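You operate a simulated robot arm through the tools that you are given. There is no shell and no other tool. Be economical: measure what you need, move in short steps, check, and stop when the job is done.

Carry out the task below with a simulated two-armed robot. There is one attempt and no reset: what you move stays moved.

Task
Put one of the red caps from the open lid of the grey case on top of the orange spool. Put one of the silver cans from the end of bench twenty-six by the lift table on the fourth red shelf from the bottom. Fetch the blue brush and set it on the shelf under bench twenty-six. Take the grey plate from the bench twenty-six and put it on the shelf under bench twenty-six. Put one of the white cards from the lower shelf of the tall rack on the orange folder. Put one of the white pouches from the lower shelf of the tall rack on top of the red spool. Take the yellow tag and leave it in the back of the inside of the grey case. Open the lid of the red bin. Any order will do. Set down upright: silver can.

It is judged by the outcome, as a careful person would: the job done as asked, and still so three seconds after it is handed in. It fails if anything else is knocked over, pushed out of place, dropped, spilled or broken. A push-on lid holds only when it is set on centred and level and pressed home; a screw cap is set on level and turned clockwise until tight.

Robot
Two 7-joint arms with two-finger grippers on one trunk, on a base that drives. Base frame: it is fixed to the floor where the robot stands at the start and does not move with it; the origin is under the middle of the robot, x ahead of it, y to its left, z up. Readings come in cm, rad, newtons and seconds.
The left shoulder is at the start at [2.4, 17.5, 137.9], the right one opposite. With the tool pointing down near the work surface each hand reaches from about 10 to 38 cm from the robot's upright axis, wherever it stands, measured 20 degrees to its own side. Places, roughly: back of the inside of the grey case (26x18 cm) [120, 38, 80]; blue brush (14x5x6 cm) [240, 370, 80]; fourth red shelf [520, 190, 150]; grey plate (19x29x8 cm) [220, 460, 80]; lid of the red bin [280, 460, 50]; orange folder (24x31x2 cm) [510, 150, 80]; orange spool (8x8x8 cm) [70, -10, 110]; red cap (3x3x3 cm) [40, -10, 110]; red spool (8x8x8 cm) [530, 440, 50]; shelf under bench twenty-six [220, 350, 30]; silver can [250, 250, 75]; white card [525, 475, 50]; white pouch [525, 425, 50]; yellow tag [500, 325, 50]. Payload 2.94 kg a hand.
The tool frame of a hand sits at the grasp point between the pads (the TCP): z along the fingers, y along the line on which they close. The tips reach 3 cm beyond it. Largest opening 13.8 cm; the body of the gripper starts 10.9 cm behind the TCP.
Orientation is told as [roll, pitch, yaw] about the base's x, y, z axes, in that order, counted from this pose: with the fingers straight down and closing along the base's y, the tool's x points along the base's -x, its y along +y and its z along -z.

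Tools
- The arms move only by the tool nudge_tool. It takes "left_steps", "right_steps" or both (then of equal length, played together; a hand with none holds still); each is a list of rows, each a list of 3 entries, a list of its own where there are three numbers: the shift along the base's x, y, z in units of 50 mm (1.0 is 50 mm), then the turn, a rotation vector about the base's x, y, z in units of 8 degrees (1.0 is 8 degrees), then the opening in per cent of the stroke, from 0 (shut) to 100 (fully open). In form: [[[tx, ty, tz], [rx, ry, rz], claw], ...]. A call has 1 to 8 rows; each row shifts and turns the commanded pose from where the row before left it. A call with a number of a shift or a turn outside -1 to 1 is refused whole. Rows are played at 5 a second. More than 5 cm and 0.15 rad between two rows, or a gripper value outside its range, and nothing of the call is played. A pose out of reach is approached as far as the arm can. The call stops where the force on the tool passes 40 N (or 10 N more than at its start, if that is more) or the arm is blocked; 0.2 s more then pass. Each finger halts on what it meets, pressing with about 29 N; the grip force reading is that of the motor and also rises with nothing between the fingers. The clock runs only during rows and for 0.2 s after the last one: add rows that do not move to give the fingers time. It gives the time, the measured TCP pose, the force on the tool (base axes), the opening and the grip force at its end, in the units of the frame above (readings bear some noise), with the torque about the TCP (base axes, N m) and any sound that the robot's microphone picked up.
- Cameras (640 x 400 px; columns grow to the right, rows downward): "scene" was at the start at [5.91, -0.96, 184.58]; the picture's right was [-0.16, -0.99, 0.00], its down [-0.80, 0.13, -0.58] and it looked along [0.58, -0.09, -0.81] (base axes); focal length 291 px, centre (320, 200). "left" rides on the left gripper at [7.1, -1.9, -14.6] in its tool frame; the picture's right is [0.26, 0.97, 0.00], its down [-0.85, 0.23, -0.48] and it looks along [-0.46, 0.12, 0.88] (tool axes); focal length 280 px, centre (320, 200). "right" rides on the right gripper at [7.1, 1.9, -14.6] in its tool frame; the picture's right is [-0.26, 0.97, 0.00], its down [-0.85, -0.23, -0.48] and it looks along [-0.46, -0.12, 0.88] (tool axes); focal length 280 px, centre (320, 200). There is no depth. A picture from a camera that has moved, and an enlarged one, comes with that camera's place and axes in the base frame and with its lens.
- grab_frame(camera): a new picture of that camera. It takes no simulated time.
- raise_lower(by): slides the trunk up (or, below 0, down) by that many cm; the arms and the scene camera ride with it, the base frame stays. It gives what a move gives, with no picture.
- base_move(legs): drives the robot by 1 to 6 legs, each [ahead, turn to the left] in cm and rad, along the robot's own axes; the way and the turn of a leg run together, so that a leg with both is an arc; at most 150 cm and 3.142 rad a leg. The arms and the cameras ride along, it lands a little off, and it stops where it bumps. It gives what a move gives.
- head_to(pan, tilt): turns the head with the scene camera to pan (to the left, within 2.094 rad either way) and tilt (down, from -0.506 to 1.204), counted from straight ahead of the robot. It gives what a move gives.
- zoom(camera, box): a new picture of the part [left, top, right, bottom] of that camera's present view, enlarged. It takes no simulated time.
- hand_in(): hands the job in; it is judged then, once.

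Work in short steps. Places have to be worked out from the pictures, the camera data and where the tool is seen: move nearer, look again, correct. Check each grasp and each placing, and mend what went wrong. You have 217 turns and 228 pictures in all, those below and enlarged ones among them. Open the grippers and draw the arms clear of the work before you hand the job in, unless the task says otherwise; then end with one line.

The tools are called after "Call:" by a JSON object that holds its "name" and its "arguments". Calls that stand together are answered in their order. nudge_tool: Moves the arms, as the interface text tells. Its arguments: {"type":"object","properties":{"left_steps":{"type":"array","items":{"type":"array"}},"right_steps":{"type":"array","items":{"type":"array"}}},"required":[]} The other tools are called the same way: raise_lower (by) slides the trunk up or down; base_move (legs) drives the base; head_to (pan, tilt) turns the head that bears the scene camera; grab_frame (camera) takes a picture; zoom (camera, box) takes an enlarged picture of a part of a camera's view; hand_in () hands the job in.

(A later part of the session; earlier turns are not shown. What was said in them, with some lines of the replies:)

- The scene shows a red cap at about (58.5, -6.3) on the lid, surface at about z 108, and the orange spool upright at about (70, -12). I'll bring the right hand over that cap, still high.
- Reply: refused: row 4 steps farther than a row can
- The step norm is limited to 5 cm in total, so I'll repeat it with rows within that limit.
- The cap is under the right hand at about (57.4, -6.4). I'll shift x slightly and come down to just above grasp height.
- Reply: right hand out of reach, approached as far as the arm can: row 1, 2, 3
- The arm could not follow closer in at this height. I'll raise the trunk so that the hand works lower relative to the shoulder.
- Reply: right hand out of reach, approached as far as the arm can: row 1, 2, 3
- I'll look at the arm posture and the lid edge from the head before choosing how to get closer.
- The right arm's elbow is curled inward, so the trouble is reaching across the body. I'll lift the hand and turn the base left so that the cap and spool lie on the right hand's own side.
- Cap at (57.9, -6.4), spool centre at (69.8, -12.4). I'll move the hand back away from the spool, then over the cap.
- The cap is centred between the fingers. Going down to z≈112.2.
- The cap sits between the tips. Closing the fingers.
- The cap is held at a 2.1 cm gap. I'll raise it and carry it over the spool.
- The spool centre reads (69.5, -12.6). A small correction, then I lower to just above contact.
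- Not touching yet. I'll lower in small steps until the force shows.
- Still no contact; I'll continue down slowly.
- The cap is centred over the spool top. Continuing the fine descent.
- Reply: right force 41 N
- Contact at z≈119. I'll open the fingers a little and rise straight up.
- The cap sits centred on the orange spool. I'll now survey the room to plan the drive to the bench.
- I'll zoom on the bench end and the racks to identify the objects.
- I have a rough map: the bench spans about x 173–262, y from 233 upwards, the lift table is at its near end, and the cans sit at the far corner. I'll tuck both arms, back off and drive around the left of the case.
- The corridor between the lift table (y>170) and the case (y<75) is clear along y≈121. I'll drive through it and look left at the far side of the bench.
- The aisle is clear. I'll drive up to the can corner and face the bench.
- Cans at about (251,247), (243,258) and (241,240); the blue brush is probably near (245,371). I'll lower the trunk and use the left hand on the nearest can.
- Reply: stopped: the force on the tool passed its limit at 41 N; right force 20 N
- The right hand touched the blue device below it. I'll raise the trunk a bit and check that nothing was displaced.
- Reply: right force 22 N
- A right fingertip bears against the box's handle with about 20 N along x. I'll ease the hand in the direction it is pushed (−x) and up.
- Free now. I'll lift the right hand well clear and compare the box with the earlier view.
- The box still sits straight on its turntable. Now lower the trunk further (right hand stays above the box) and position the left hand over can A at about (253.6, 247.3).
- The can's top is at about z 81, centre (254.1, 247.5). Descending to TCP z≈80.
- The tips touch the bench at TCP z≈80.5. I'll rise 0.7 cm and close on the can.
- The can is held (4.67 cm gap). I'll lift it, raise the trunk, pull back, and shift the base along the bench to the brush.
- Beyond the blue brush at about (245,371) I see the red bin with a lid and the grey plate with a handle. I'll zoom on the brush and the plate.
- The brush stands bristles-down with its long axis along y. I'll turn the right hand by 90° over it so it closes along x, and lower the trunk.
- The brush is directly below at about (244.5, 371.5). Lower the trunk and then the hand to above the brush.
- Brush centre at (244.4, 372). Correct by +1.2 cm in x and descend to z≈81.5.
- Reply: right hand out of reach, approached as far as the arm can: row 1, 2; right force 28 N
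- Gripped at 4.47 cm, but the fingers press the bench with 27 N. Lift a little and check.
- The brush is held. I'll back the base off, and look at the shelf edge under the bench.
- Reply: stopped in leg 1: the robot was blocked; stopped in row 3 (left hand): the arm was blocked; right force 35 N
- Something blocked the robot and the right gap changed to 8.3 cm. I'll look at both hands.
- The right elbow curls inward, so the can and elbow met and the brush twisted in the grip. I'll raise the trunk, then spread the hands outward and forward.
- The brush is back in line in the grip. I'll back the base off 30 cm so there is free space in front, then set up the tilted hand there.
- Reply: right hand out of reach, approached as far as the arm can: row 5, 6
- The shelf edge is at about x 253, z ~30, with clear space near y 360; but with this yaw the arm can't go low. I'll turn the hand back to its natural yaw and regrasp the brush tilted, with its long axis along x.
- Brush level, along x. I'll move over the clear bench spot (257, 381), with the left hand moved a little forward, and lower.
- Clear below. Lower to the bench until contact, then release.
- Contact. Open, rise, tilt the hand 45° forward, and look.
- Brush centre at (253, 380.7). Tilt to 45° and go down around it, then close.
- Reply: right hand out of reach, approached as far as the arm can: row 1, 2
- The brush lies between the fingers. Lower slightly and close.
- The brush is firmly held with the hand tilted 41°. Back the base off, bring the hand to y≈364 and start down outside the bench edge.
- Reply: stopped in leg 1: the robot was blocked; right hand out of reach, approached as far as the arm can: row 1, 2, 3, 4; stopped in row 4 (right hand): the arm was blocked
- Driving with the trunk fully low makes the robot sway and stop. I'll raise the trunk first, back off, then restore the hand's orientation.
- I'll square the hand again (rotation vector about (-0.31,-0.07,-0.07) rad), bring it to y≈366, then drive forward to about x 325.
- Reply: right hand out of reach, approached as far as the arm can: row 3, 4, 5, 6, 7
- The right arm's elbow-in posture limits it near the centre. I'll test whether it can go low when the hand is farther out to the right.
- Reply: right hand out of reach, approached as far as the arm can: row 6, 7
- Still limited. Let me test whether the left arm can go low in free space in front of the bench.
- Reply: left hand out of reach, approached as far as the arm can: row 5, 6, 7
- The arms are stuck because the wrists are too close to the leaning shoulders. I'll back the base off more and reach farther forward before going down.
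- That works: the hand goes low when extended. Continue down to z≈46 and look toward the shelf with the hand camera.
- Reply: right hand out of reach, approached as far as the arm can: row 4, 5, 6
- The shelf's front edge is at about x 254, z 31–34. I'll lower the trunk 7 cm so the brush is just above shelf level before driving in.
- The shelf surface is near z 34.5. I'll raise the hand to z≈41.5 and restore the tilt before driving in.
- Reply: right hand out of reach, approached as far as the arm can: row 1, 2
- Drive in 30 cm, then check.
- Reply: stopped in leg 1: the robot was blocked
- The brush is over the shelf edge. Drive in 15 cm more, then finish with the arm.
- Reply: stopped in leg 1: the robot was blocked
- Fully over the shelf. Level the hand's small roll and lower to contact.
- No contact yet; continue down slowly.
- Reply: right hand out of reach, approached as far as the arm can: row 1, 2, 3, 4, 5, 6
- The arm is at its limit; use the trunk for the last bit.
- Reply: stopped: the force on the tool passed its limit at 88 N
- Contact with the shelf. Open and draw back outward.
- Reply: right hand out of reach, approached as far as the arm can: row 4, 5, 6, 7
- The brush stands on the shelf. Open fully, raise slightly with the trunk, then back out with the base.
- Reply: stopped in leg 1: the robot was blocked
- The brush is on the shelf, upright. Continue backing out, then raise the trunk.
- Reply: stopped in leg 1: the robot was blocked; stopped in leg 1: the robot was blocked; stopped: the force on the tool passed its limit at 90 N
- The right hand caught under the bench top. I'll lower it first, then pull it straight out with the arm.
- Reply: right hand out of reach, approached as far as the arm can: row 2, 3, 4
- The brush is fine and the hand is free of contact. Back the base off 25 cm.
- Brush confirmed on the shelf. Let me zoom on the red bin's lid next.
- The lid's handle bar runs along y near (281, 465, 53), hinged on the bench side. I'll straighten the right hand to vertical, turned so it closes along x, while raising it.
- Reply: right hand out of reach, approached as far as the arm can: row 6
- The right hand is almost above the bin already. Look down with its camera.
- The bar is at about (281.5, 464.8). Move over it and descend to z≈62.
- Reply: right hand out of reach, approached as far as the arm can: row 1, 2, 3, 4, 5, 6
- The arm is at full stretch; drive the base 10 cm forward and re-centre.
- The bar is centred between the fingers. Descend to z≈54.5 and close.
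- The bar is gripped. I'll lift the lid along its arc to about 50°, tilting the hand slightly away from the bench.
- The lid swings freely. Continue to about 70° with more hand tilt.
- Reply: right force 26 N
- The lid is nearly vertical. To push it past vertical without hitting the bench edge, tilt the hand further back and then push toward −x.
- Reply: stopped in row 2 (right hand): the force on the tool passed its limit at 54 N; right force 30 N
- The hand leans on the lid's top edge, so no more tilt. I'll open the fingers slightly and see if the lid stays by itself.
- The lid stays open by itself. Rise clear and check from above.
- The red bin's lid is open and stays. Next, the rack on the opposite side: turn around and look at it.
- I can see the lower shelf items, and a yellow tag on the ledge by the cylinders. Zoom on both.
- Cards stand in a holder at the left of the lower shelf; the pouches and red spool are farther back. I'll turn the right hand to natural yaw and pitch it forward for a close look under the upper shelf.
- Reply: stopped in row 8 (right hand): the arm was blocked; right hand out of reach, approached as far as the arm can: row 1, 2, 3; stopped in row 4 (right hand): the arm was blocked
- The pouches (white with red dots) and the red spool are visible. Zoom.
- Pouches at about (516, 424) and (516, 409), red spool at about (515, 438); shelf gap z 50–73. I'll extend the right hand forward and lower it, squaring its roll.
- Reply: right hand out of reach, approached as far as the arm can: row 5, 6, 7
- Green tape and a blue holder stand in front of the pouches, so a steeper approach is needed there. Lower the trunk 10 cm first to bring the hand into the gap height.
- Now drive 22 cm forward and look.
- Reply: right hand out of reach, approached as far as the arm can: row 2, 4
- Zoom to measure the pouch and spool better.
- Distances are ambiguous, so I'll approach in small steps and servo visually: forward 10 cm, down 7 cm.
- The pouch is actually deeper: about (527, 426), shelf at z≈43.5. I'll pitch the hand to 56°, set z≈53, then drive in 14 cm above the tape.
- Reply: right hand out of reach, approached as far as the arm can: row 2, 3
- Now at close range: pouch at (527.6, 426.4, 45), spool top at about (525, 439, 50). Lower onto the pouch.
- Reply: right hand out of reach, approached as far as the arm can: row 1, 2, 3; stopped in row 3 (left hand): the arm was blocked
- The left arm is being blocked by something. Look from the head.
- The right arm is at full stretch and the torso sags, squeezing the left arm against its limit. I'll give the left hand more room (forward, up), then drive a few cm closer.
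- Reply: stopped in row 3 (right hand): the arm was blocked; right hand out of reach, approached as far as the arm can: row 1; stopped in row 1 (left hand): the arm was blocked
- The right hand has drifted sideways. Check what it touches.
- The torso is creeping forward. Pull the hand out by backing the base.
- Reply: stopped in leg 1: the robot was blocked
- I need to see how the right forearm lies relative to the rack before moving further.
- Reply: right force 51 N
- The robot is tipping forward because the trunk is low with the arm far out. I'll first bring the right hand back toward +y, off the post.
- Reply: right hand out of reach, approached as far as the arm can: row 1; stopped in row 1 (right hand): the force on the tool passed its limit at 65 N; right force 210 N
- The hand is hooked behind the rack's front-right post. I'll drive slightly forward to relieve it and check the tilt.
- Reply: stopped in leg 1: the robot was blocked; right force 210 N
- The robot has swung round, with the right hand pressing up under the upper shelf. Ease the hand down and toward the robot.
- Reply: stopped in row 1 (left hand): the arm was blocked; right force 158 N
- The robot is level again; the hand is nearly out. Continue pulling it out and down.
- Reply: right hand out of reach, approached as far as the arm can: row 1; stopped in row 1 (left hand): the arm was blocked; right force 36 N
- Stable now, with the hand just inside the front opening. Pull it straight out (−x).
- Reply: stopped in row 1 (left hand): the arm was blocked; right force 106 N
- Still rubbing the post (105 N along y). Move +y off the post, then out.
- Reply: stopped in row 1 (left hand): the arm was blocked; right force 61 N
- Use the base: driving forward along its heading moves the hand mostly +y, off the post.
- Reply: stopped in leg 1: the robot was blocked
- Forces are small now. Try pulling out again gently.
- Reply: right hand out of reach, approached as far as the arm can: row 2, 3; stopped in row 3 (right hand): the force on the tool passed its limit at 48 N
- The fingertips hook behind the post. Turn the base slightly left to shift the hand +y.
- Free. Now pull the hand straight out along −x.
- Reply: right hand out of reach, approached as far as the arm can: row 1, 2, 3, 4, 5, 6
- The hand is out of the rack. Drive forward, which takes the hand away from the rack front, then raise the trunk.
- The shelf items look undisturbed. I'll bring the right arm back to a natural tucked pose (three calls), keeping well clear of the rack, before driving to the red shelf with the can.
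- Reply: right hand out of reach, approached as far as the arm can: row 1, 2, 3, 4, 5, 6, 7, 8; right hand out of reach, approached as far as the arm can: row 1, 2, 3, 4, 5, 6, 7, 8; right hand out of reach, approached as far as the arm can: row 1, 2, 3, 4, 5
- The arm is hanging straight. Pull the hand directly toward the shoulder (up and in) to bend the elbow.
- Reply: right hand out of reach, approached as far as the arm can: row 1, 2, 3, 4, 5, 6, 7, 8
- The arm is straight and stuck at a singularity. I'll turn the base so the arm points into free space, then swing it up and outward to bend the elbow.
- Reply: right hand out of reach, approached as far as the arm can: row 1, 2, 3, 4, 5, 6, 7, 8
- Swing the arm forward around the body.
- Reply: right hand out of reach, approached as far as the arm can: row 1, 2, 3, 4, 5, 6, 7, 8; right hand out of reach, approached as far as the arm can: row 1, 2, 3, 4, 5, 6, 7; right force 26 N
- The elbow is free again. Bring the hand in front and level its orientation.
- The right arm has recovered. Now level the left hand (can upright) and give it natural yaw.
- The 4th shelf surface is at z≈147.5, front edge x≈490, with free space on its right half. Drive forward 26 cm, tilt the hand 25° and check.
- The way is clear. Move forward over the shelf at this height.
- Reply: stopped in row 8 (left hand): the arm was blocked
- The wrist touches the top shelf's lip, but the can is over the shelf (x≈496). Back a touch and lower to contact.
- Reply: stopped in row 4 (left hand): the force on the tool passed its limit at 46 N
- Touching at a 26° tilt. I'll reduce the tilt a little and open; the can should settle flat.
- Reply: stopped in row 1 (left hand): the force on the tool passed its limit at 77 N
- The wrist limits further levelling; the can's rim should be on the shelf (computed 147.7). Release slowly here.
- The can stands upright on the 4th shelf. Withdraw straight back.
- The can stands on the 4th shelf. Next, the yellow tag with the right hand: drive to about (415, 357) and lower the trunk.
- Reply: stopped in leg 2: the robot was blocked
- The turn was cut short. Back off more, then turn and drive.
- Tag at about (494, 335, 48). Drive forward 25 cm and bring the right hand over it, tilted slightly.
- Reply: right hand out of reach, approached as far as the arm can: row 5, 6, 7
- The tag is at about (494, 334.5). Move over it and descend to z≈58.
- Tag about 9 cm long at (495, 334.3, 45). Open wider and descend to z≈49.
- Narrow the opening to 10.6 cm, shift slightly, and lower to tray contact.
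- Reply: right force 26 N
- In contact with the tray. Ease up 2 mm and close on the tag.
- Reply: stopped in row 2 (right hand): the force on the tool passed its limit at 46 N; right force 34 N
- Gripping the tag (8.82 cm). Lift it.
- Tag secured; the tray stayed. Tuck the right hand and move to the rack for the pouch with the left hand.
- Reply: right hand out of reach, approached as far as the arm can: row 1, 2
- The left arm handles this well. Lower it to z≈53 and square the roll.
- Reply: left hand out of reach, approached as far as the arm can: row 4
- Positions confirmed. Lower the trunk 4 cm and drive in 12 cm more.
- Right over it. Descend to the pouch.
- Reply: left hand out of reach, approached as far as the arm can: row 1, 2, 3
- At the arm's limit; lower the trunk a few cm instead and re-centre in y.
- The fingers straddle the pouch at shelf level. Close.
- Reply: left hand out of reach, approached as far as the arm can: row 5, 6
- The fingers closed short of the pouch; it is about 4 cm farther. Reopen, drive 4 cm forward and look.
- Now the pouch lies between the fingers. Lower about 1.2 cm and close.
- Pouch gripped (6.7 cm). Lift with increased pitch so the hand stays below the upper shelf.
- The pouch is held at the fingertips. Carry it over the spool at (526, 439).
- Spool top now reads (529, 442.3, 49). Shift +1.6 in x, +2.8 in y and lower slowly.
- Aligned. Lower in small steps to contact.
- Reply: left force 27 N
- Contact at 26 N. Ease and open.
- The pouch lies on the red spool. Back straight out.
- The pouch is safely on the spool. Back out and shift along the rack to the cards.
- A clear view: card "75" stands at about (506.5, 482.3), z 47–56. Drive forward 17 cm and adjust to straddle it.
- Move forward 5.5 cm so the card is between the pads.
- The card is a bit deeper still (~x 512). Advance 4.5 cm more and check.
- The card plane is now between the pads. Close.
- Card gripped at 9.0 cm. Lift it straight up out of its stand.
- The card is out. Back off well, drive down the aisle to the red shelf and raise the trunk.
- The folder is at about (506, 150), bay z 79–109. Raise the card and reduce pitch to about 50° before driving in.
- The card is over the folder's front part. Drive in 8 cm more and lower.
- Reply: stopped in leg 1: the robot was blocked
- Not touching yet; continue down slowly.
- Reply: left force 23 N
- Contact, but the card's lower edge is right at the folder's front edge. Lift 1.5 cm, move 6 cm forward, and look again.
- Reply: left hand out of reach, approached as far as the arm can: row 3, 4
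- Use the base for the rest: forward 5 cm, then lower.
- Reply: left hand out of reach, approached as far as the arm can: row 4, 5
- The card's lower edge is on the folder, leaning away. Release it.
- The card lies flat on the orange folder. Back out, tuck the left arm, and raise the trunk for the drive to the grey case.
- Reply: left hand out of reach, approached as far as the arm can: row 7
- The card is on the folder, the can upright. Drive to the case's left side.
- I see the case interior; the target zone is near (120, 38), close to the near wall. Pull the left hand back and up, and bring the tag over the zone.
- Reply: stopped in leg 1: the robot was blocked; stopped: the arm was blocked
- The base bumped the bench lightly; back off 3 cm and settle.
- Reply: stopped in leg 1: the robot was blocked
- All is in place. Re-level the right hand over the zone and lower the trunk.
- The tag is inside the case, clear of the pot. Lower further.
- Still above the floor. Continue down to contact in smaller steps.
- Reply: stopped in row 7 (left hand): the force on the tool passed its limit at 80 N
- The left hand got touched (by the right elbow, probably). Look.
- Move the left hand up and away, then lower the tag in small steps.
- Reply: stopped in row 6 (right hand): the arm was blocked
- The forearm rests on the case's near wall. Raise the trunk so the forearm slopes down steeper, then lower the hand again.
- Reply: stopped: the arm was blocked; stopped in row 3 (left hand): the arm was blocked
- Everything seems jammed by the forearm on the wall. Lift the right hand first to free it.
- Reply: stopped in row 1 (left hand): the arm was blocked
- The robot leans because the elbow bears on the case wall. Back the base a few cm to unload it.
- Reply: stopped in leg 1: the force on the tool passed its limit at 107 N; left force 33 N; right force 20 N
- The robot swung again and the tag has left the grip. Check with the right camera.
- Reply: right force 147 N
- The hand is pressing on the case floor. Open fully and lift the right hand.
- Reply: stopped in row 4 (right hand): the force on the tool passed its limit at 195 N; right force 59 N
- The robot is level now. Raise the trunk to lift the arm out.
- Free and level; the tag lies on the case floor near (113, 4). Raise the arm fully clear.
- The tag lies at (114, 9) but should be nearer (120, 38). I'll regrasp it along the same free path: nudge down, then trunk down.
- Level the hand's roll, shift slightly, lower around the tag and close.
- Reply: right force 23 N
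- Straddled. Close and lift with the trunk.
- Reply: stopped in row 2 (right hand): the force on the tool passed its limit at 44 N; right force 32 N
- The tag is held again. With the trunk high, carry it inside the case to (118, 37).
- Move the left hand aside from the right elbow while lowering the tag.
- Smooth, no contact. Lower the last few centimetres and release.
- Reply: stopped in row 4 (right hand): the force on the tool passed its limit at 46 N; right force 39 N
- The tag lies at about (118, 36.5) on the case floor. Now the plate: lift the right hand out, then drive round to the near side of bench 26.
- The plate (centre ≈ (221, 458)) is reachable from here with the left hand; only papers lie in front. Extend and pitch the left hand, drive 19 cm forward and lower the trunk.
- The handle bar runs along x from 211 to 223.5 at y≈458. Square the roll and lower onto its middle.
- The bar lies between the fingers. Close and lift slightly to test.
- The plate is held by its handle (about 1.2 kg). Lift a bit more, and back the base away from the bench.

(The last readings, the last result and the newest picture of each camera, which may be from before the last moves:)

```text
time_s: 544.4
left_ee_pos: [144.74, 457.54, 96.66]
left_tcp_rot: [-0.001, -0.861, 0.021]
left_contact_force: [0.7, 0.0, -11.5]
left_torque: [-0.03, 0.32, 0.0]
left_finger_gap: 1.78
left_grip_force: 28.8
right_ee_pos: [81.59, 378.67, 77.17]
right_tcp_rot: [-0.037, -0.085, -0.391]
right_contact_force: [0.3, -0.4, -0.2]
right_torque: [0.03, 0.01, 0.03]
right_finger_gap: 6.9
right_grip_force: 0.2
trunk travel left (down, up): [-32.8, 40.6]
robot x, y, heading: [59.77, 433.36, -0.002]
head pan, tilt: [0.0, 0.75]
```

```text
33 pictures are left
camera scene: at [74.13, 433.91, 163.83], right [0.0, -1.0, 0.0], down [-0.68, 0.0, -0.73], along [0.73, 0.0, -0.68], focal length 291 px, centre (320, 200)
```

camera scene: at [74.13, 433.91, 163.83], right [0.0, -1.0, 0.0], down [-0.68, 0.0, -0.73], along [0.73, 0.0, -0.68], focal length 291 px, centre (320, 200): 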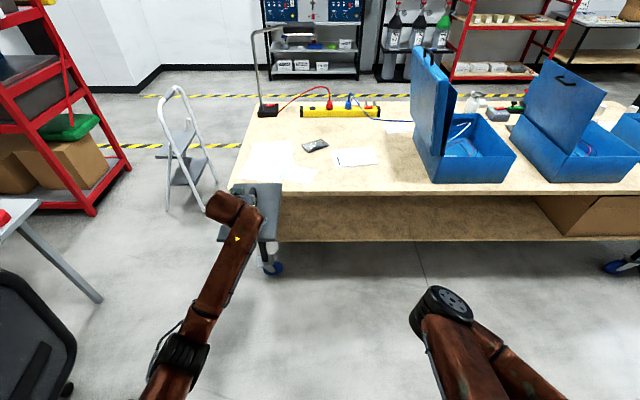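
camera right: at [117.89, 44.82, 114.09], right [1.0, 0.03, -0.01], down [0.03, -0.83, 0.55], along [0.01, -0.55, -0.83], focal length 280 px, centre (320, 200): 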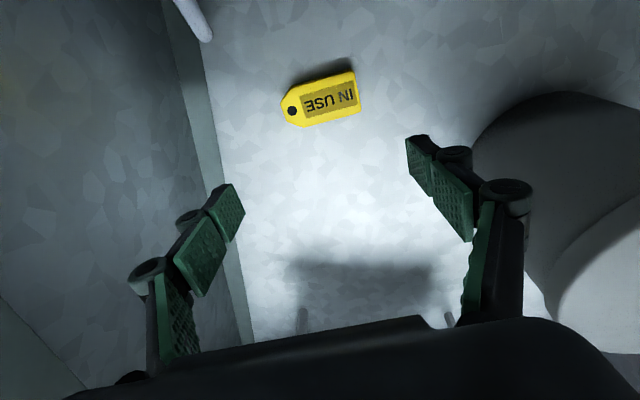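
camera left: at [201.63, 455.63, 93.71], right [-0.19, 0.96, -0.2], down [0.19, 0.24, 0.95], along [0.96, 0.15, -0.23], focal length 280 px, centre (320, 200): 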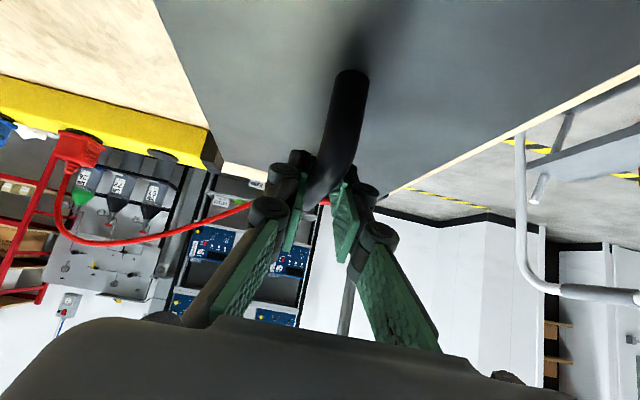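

The shelf's near edge is at about x 183, but the bench leg is near y 466, so I'll place the plate around y 440. Lower the plate here in free space first.

Call:
{"name": "nudge_tool", "arguments": {"left_steps": [[[-0.3, -0.25, -0.6], [0, 0, 0], 5], [[-0.3, -0.25, -0.7], [0, 0, 0], 5], [[-0.3, -0.25, -0.7], [0, 0, 0], 5], [[-0.3, -0.25, -0.7], [0, 0, 0], 5], [[-0.3, -0.25, -0.7], [0, 0, 0], 5], [[0, -0.25, -0.7], [0, 0, 0], 5], [[0, 0, -0.7], [0, 0, 0], 5], [[0, 0, 0], [0, 0, 0], 5]]}}

Call:
{"name": "raise_lower", "arguments": {"by": -10}}

Call:
{"name": "grab_frame", "arguments": {"camera": "scene"}}

```text
time_s: 546.2
left_ee_pos: [137.26, 450.14, 72.53]
left_tcp_rot: [-0.001, -0.858, 0.021]
left_contact_force: [0.2, 0.3, -11.4]
left_torque: [0.02, 0.33, 0.02]
left_finger_gap: 1.75
left_grip_force: 29.0
right_ee_pos: [81.76, 378.65, 77.21]
right_tcp_rot: [-0.034, -0.086, -0.392]
right_contact_force: [0.0, -0.1, -0.3]
right_torque: [0.0, 0.02, 0.0]
right_finger_gap: 6.93
right_grip_force: 0.0
trunk travel left (down, up): [-32.8, 40.6]
robot x, y, heading: [59.63, 433.58, 0.001]
head pan, tilt: [0.0, 0.75]
```

```text
time_s: 547.5
left_ee_pos: [137.31, 450.1, 62.98]
left_tcp_rot: [-0.001, -0.861, 0.02]
left_contact_force: [-0.6, 0.1, -11.7]
left_torque: [-0.01, 0.34, 0.03]
left_finger_gap: 1.71
left_grip_force: 29.1
right_ee_pos: [81.59, 378.76, 67.24]
right_tcp_rot: [-0.034, -0.085, -0.389]
right_contact_force: [0.0, 0.3, 0.8]
right_torque: [-0.03, 0.0, -0.02]
right_finger_gap: 6.89
right_grip_force: 0.0
trunk travel left (down, up): [-22.8, 50.6]
robot x, y, heading: [59.89, 433.97, 0.002]
head pan, tilt: [0.0, 0.75]
```

```text
32 pictures are left
camera scene: at [80.89, 433.86, 153.5], right [0.0, -1.0, 0.0], down [-0.68, 0.0, -0.73], along [0.73, 0.0, -0.68], focal length 291 px, centre (320, 200)
```

scene: 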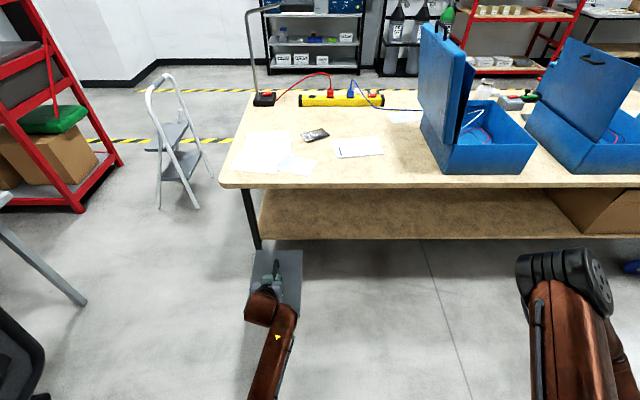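

Lower the plate to just above shelf height.

Call:
{"name": "nudge_tool", "arguments": {"left_steps": [[[0, 0, -0.7], [0, 0, 0], 5], [[0, 0, -0.7], [0, 0, 0], 5], [[0, 0, -0.7], [0, 0, 0], 5], [[0, 0, -0.7], [0, 0, 0], 5], [[0, 0, -0.7], [0, 0, 0], 5], [[0, 0, 0], [0, 0, 0], 5]]}}

Call:
{"name": "grab_frame", "arguments": {"camera": "left"}}

```text
time_s: 548.9
left_ee_pos: [137.16, 450.0, 45.09]
left_tcp_rot: [0.001, -0.86, 0.022]
left_contact_force: [0.5, -0.2, -12.4]
left_torque: [-0.02, 0.35, -0.04]
left_finger_gap: 1.74
left_grip_force: 29.1
right_ee_pos: [81.76, 378.64, 67.22]
right_tcp_rot: [-0.037, -0.086, -0.391]
right_contact_force: [0.5, -1.2, -0.7]
right_torque: [-0.01, 0.0, -0.02]
right_finger_gap: 6.9
right_grip_force: 0.0
trunk travel left (down, up): [-22.8, 50.6]
robot x, y, heading: [59.93, 433.82, 0.004]
head pan, tilt: [0.0, 0.75]
```

```text
31 pictures are left
camera left: at [121.68, 447.71, 49.26], right [-0.19, 0.96, -0.2], down [0.19, 0.23, 0.95], along [0.96, 0.14, -0.23], focal length 280 px, centre (320, 200)
```

left: 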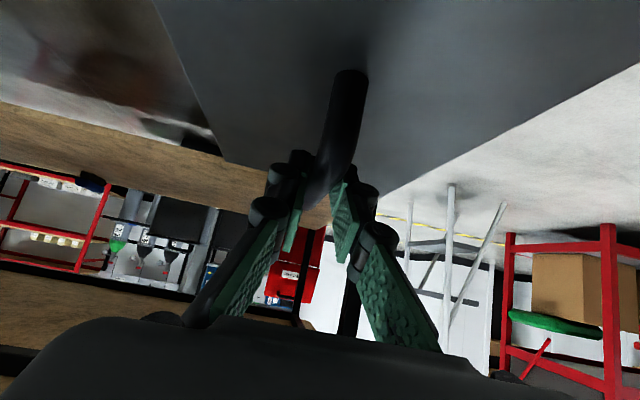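

Stable at z≈45. Shift the base about 10 cm in −y (turn, drive, turn back), staying outside the bench.

Call:
{"name": "base_move", "arguments": {"legs": [[0, -0.4], [24, 0], [0, 0.4]]}}

Call:
{"name": "grab_frame", "arguments": {"camera": "scene"}}

Call:
{"name": "grab_frame", "arguments": {"camera": "left"}}

```text
time_s: 553.1
left_ee_pos: [159.24, 441.12, 45.03]
left_tcp_rot: [0.0, -0.859, 0.029]
left_contact_force: [-0.8, 0.2, -11.6]
left_torque: [0.0, 0.36, 0.0]
left_finger_gap: 1.77
left_grip_force: 29.4
right_ee_pos: [104.26, 369.44, 67.23]
right_tcp_rot: [-0.036, -0.086, -0.385]
right_contact_force: [-0.7, 0.1, -0.6]
right_torque: [0.01, 0.02, 0.0]
right_finger_gap: 6.9
right_grip_force: 0.0
trunk travel left (down, up): [-22.8, 50.6]
robot x, y, heading: [82.06, 424.2, 0.005]
head pan, tilt: [0.0, 0.75]
```

```text
30 pictures are left
camera scene: at [103.19, 424.63, 153.47], right [0.01, -1.0, 0.0], down [-0.68, 0.0, -0.73], along [0.73, 0.0, -0.68], focal length 291 px, centre (320, 200)
```

scene: 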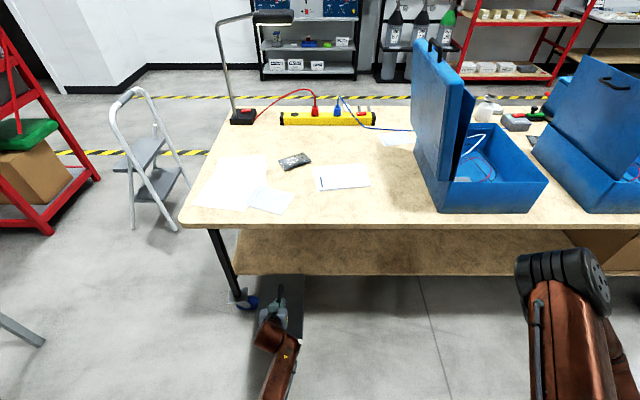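

```text
29 pictures are left
camera left: at [143.79, 438.68, 49.25], right [-0.2, 0.96, -0.2], down [0.19, 0.24, 0.95], along [0.96, 0.15, -0.23], focal length 280 px, centre (320, 200)
```

left: 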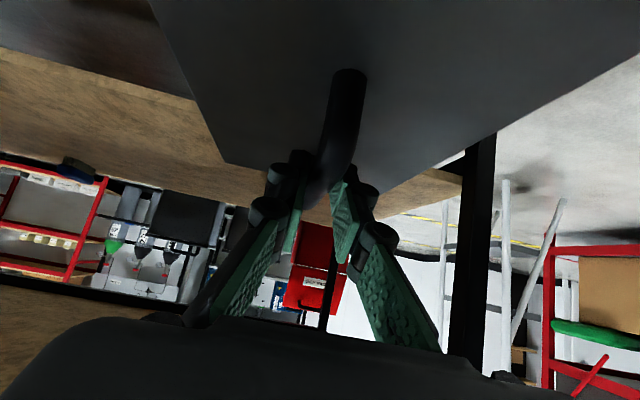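

Clear of the leg. Drive in 32 cm over the shelf.

Call:
{"name": "base_move", "arguments": {"legs": [[32, 0]]}}

Call:
{"name": "grab_frame", "arguments": {"camera": "left"}}

Call:
{"name": "grab_frame", "arguments": {"camera": "scene"}}

```text
time_s: 555.2
left_ee_pos: [190.67, 441.31, 45.57]
left_tcp_rot: [-0.002, -0.866, 0.032]
left_contact_force: [-1.1, -0.2, -11.2]
left_torque: [-0.01, 0.26, 0.0]
left_finger_gap: 1.74
left_grip_force: 29.5
right_ee_pos: [135.71, 369.46, 67.31]
right_tcp_rot: [-0.032, -0.093, -0.384]
right_contact_force: [-1.6, 0.1, -1.7]
right_torque: [0.01, -0.16, 0.04]
right_finger_gap: 6.91
right_grip_force: 0.0
trunk travel left (down, up): [-22.8, 50.6]
robot x, y, heading: [114.11, 424.27, 0.007]
head pan, tilt: [0.0, 0.75]
```

```text
28 pictures are left
camera left: at [175.2, 438.97, 49.65], right [-0.2, 0.96, -0.2], down [0.18, 0.24, 0.95], along [0.96, 0.15, -0.22], focal length 280 px, centre (320, 200)
```

left: 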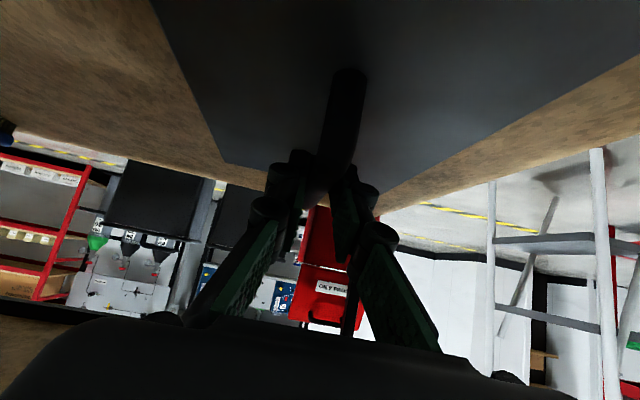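

```text
27 pictures are left
camera scene: at [134.83, 424.77, 153.5], right [0.01, -1.0, 0.0], down [-0.68, -0.01, -0.73], along [0.73, 0.01, -0.68], focal length 291 px, centre (320, 200)
```

scene: 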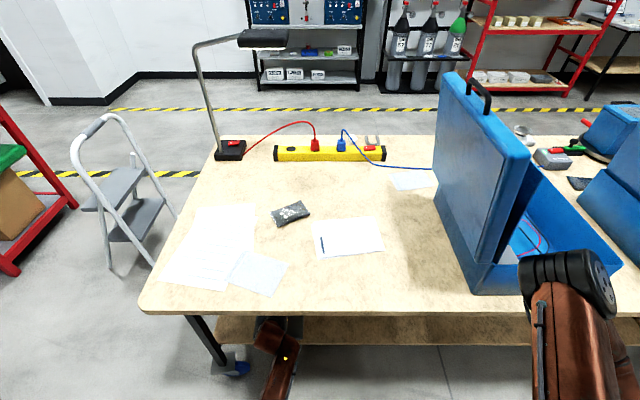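

The plate is over the shelf. Lower it to contact.

Call:
{"name": "nudge_tool", "arguments": {"left_steps": [[[0, 0, -0.4], [0, 0, 0], 5], [[0, 0, -0.3], [0, 0, 0], 5], [[0, 0, -0.2], [0, 0, 0], 5], [[0, 0, -0.15], [0, 0, 0], 5], [[0, 0, -0.1], [0, 0, 0], 5], [[0, 0, -0.1], [0, 0, 0], 5], [[0, 0, -0.1], [0, 0, 0], 5]]}}

Call:
{"name": "grab_frame", "arguments": {"camera": "left"}}

```text
time_s: 556.8
left_ee_pos: [191.2, 441.28, 39.57]
left_tcp_rot: [-0.002, -0.879, 0.029]
left_contact_force: [-0.6, 3.6, 22.6]
left_torque: [0.05, -0.83, 0.07]
left_finger_gap: 1.79
left_grip_force: 28.8
right_ee_pos: [135.48, 369.58, 67.41]
right_tcp_rot: [-0.03, -0.092, -0.384]
right_contact_force: [-0.5, -0.1, -0.5]
right_torque: [0.07, -0.01, -0.03]
right_finger_gap: 6.9
right_grip_force: 0.0
trunk travel left (down, up): [-22.8, 50.6]
robot x, y, heading: [114.04, 424.48, 0.011]
head pan, tilt: [0.0, 0.75]
```

```text
26 pictures are left
camera left: at [175.62, 439.0, 43.37], right [-0.19, 0.96, -0.2], down [0.17, 0.24, 0.96], along [0.97, 0.15, -0.21], focal length 280 px, centre (320, 200)
```

left: 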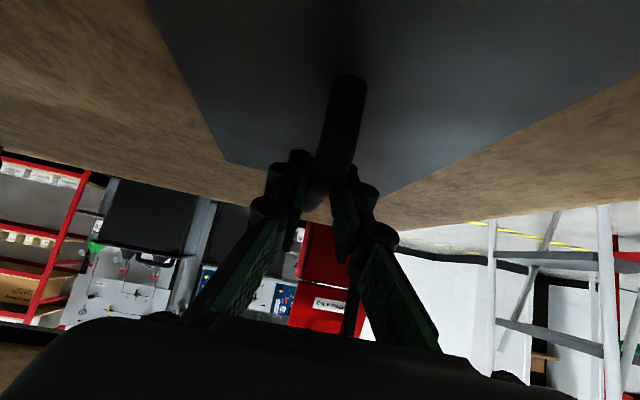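

On the shelf. Lift a hair, push 4 cm deeper so it sits fully on the shelf, and set down again.

Call:
{"name": "nudge_tool", "arguments": {"left_steps": [[[0, 0, 0.2], [0, 0, 0], 5], [[0.3, 0, 0.1], [0, 0, 0], 5], [[0.3, 0, 0], [0, 0, 0], 5], [[0.3, 0, 0], [0, 0, 0], 5], [[0, 0, -0.15], [0, 0, 0], 5], [[0, 0, -0.1], [0, 0, 0], 5], [[0, 0, -0.08], [0, 0, 0], 5]]}}

Call:
{"name": "nudge_tool", "arguments": {"left_steps": [[[0, 0, 0], [0, 0, 0], 20], [[0, 0, 0], [0, 0, 0], 40], [[0, 0, 0], [0, 0, 0], 50], [[0, 0, 0], [0, 0, 0], 50]]}}

Call:
{"name": "grab_frame", "arguments": {"camera": "left"}}

```text
time_s: 558.4
left_ee_pos: [195.65, 440.98, 39.36]
left_tcp_rot: [0.0, -0.869, 0.025]
left_contact_force: [-0.3, -3.2, 3.5]
left_torque: [0.07, 0.34, -0.21]
left_finger_gap: 1.73
left_grip_force: 29.1
left hand out of reach, approached as far as the arm can: row 5
right_ee_pos: [135.69, 369.52, 67.21]
right_tcp_rot: [-0.032, -0.09, -0.385]
right_contact_force: [0.1, 0.9, -0.5]
right_torque: [0.03, -0.03, 0.02]
right_finger_gap: 6.92
right_grip_force: 0.1
trunk travel left (down, up): [-22.8, 50.6]
robot x, y, heading: [114.45, 424.58, 0.004]
head pan, tilt: [0.0, 0.75]
```

```text
time_s: 559.4
left_ee_pos: [195.36, 441.16, 39.17]
left_tcp_rot: [-0.002, -0.864, 0.031]
left_contact_force: [0.2, 0.8, -0.6]
left_torque: [0.0, 0.01, 0.01]
left_finger_gap: 6.9
left_grip_force: 0.0
right_ee_pos: [135.77, 369.62, 67.28]
right_tcp_rot: [-0.033, -0.09, -0.384]
right_contact_force: [-0.1, 0.2, -0.6]
right_torque: [0.0, -0.02, -0.03]
right_finger_gap: 6.9
right_grip_force: 0.0
trunk travel left (down, up): [-22.8, 50.6]
robot x, y, heading: [114.18, 424.63, 0.008]
head pan, tilt: [0.0, 0.75]
```

```text
25 pictures are left
camera left: at [179.9, 438.77, 43.17], right [-0.2, 0.96, -0.2], down [0.18, 0.24, 0.95], along [0.96, 0.15, -0.22], focal length 280 px, centre (320, 200)
```

left: 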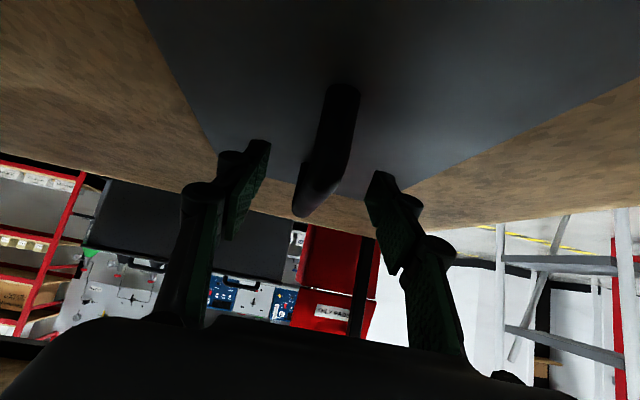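

Released. Back out straight and verify.

Call:
{"name": "nudge_tool", "arguments": {"left_steps": [[[-0.1, 0, 0.15], [0, 0, 0], 60], [[-0.2, 0, 0.2], [0, 0, 0], 60], [[0, 0, 0], [0, 0, 0], 60]]}}

Call:
{"name": "base_move", "arguments": {"legs": [[-35, 0]]}}

Call:
{"name": "grab_frame", "arguments": {"camera": "left"}}

Call:
{"name": "grab_frame", "arguments": {"camera": "scene"}}

```text
time_s: 560.2
left_ee_pos: [195.89, 440.71, 41.43]
left_tcp_rot: [0.006, -0.904, 0.032]
left_contact_force: [-0.4, 0.2, -0.1]
left_torque: [-0.01, 0.0, 0.02]
left_finger_gap: 8.29
left_grip_force: 0.0
left hand out of reach, approached as far as the arm can: row 1, 2
right_ee_pos: [135.73, 369.6, 67.28]
right_tcp_rot: [-0.032, -0.09, -0.385]
right_contact_force: [-0.3, -0.3, 0.1]
right_torque: [0.0, -0.01, 0.03]
right_finger_gap: 6.9
right_grip_force: 0.2
trunk travel left (down, up): [-22.8, 50.6]
robot x, y, heading: [114.26, 424.57, 0.009]
head pan, tilt: [0.0, 0.75]
```

```text
time_s: 562.5
left_ee_pos: [161.05, 440.51, 41.54]
left_tcp_rot: [0.008, -0.903, 0.031]
left_contact_force: [-0.9, -0.2, 1.2]
left_torque: [0.0, 0.01, 0.0]
left_finger_gap: 8.3
left_grip_force: 0.1
right_ee_pos: [100.97, 369.29, 67.4]
right_tcp_rot: [-0.034, -0.091, -0.381]
right_contact_force: [0.3, 0.2, 0.5]
right_torque: [0.01, 0.0, 0.0]
right_finger_gap: 6.9
right_grip_force: 0.0
trunk travel left (down, up): [-22.8, 50.6]
robot x, y, heading: [79.23, 423.92, 0.01]
head pan, tilt: [0.0, 0.75]
```

```text
24 pictures are left
camera left: at [145.4, 438.01, 44.94], right [-0.2, 0.96, -0.2], down [0.14, 0.23, 0.96], along [0.97, 0.16, -0.18], focal length 280 px, centre (320, 200)
```

left: 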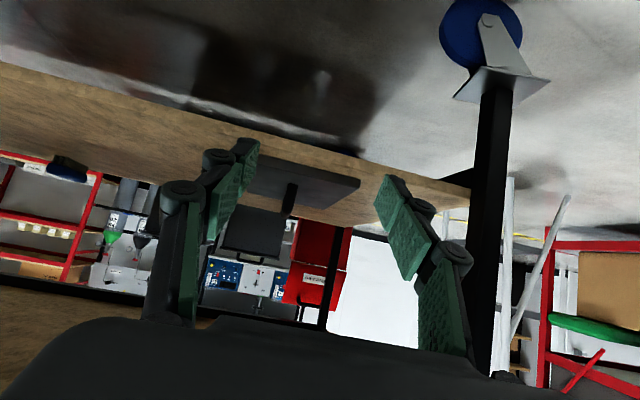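

```text
23 pictures are left
camera scene: at [100.1, 424.53, 153.5], right [0.01, -1.0, 0.0], down [-0.68, -0.01, -0.73], along [0.73, 0.01, -0.68], focal length 291 px, centre (320, 200)
```

scene: 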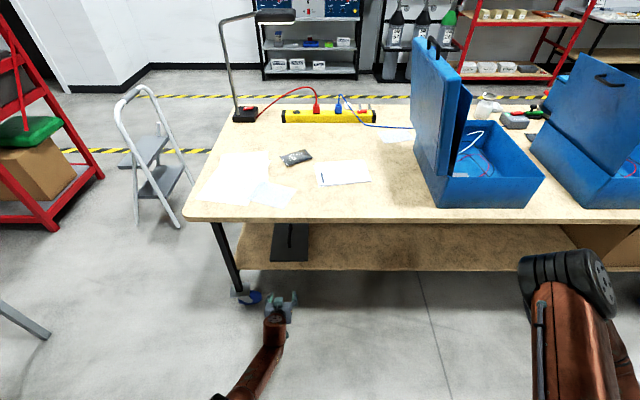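

The plate sits on the shelf under bench 26. A quick check of the bin lid and brush before handing in.

Call:
{"name": "zoom", "arguments": {"camera": "left", "box": [20, 120, 380, 340]}}

Call:
{"name": "zoom", "arguments": {"camera": "scene", "box": [200, 0, 440, 120]}}

```text
1.78 times, centred on (200, 230) of left
camera zoom: at [145.4, 438.01, 44.94], right [-0.2, 0.96, -0.2], down [0.14, 0.23, 0.96], along [0.97, 0.16, -0.18], focal length 498 px, centre (533, 147)
```

zoom: 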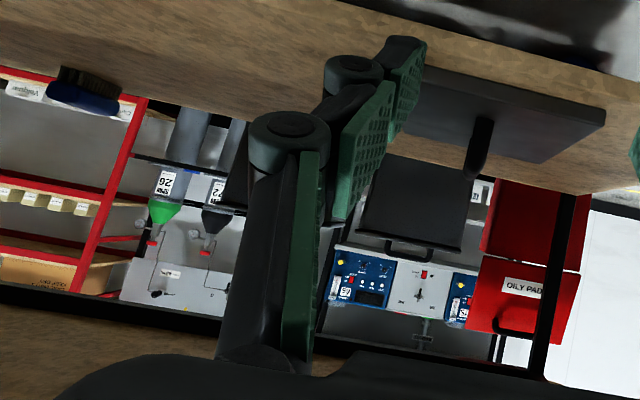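

```text
2.67 times, centred on (320, 60) of scene
camera zoom: at [100.1, 424.53, 153.5], right [0.01, -1.0, 0.0], down [-0.68, -0.01, -0.73], along [0.73, 0.01, -0.68], focal length 775 px, centre (320, 573)
```

zoom: 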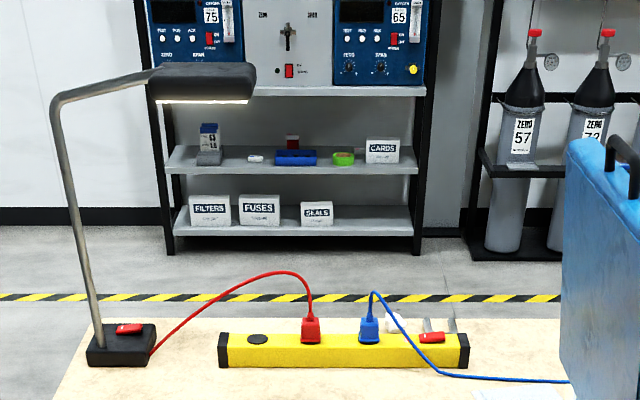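

All eight items check out: the lid is open, the brush and plate are on the shelf, and the pouch is on the spool. Both grippers are open and clear, so I hand the job in.

Call:
{"name": "hand_in", "arguments": {}}

```text
The job is handed in.
```

All eight parts of the task are done and the job is handed in. Along the way the robot leaned on the tall rack's front post and on the grey case's near wall. My later views showed nothing knocked over or moved out of place.
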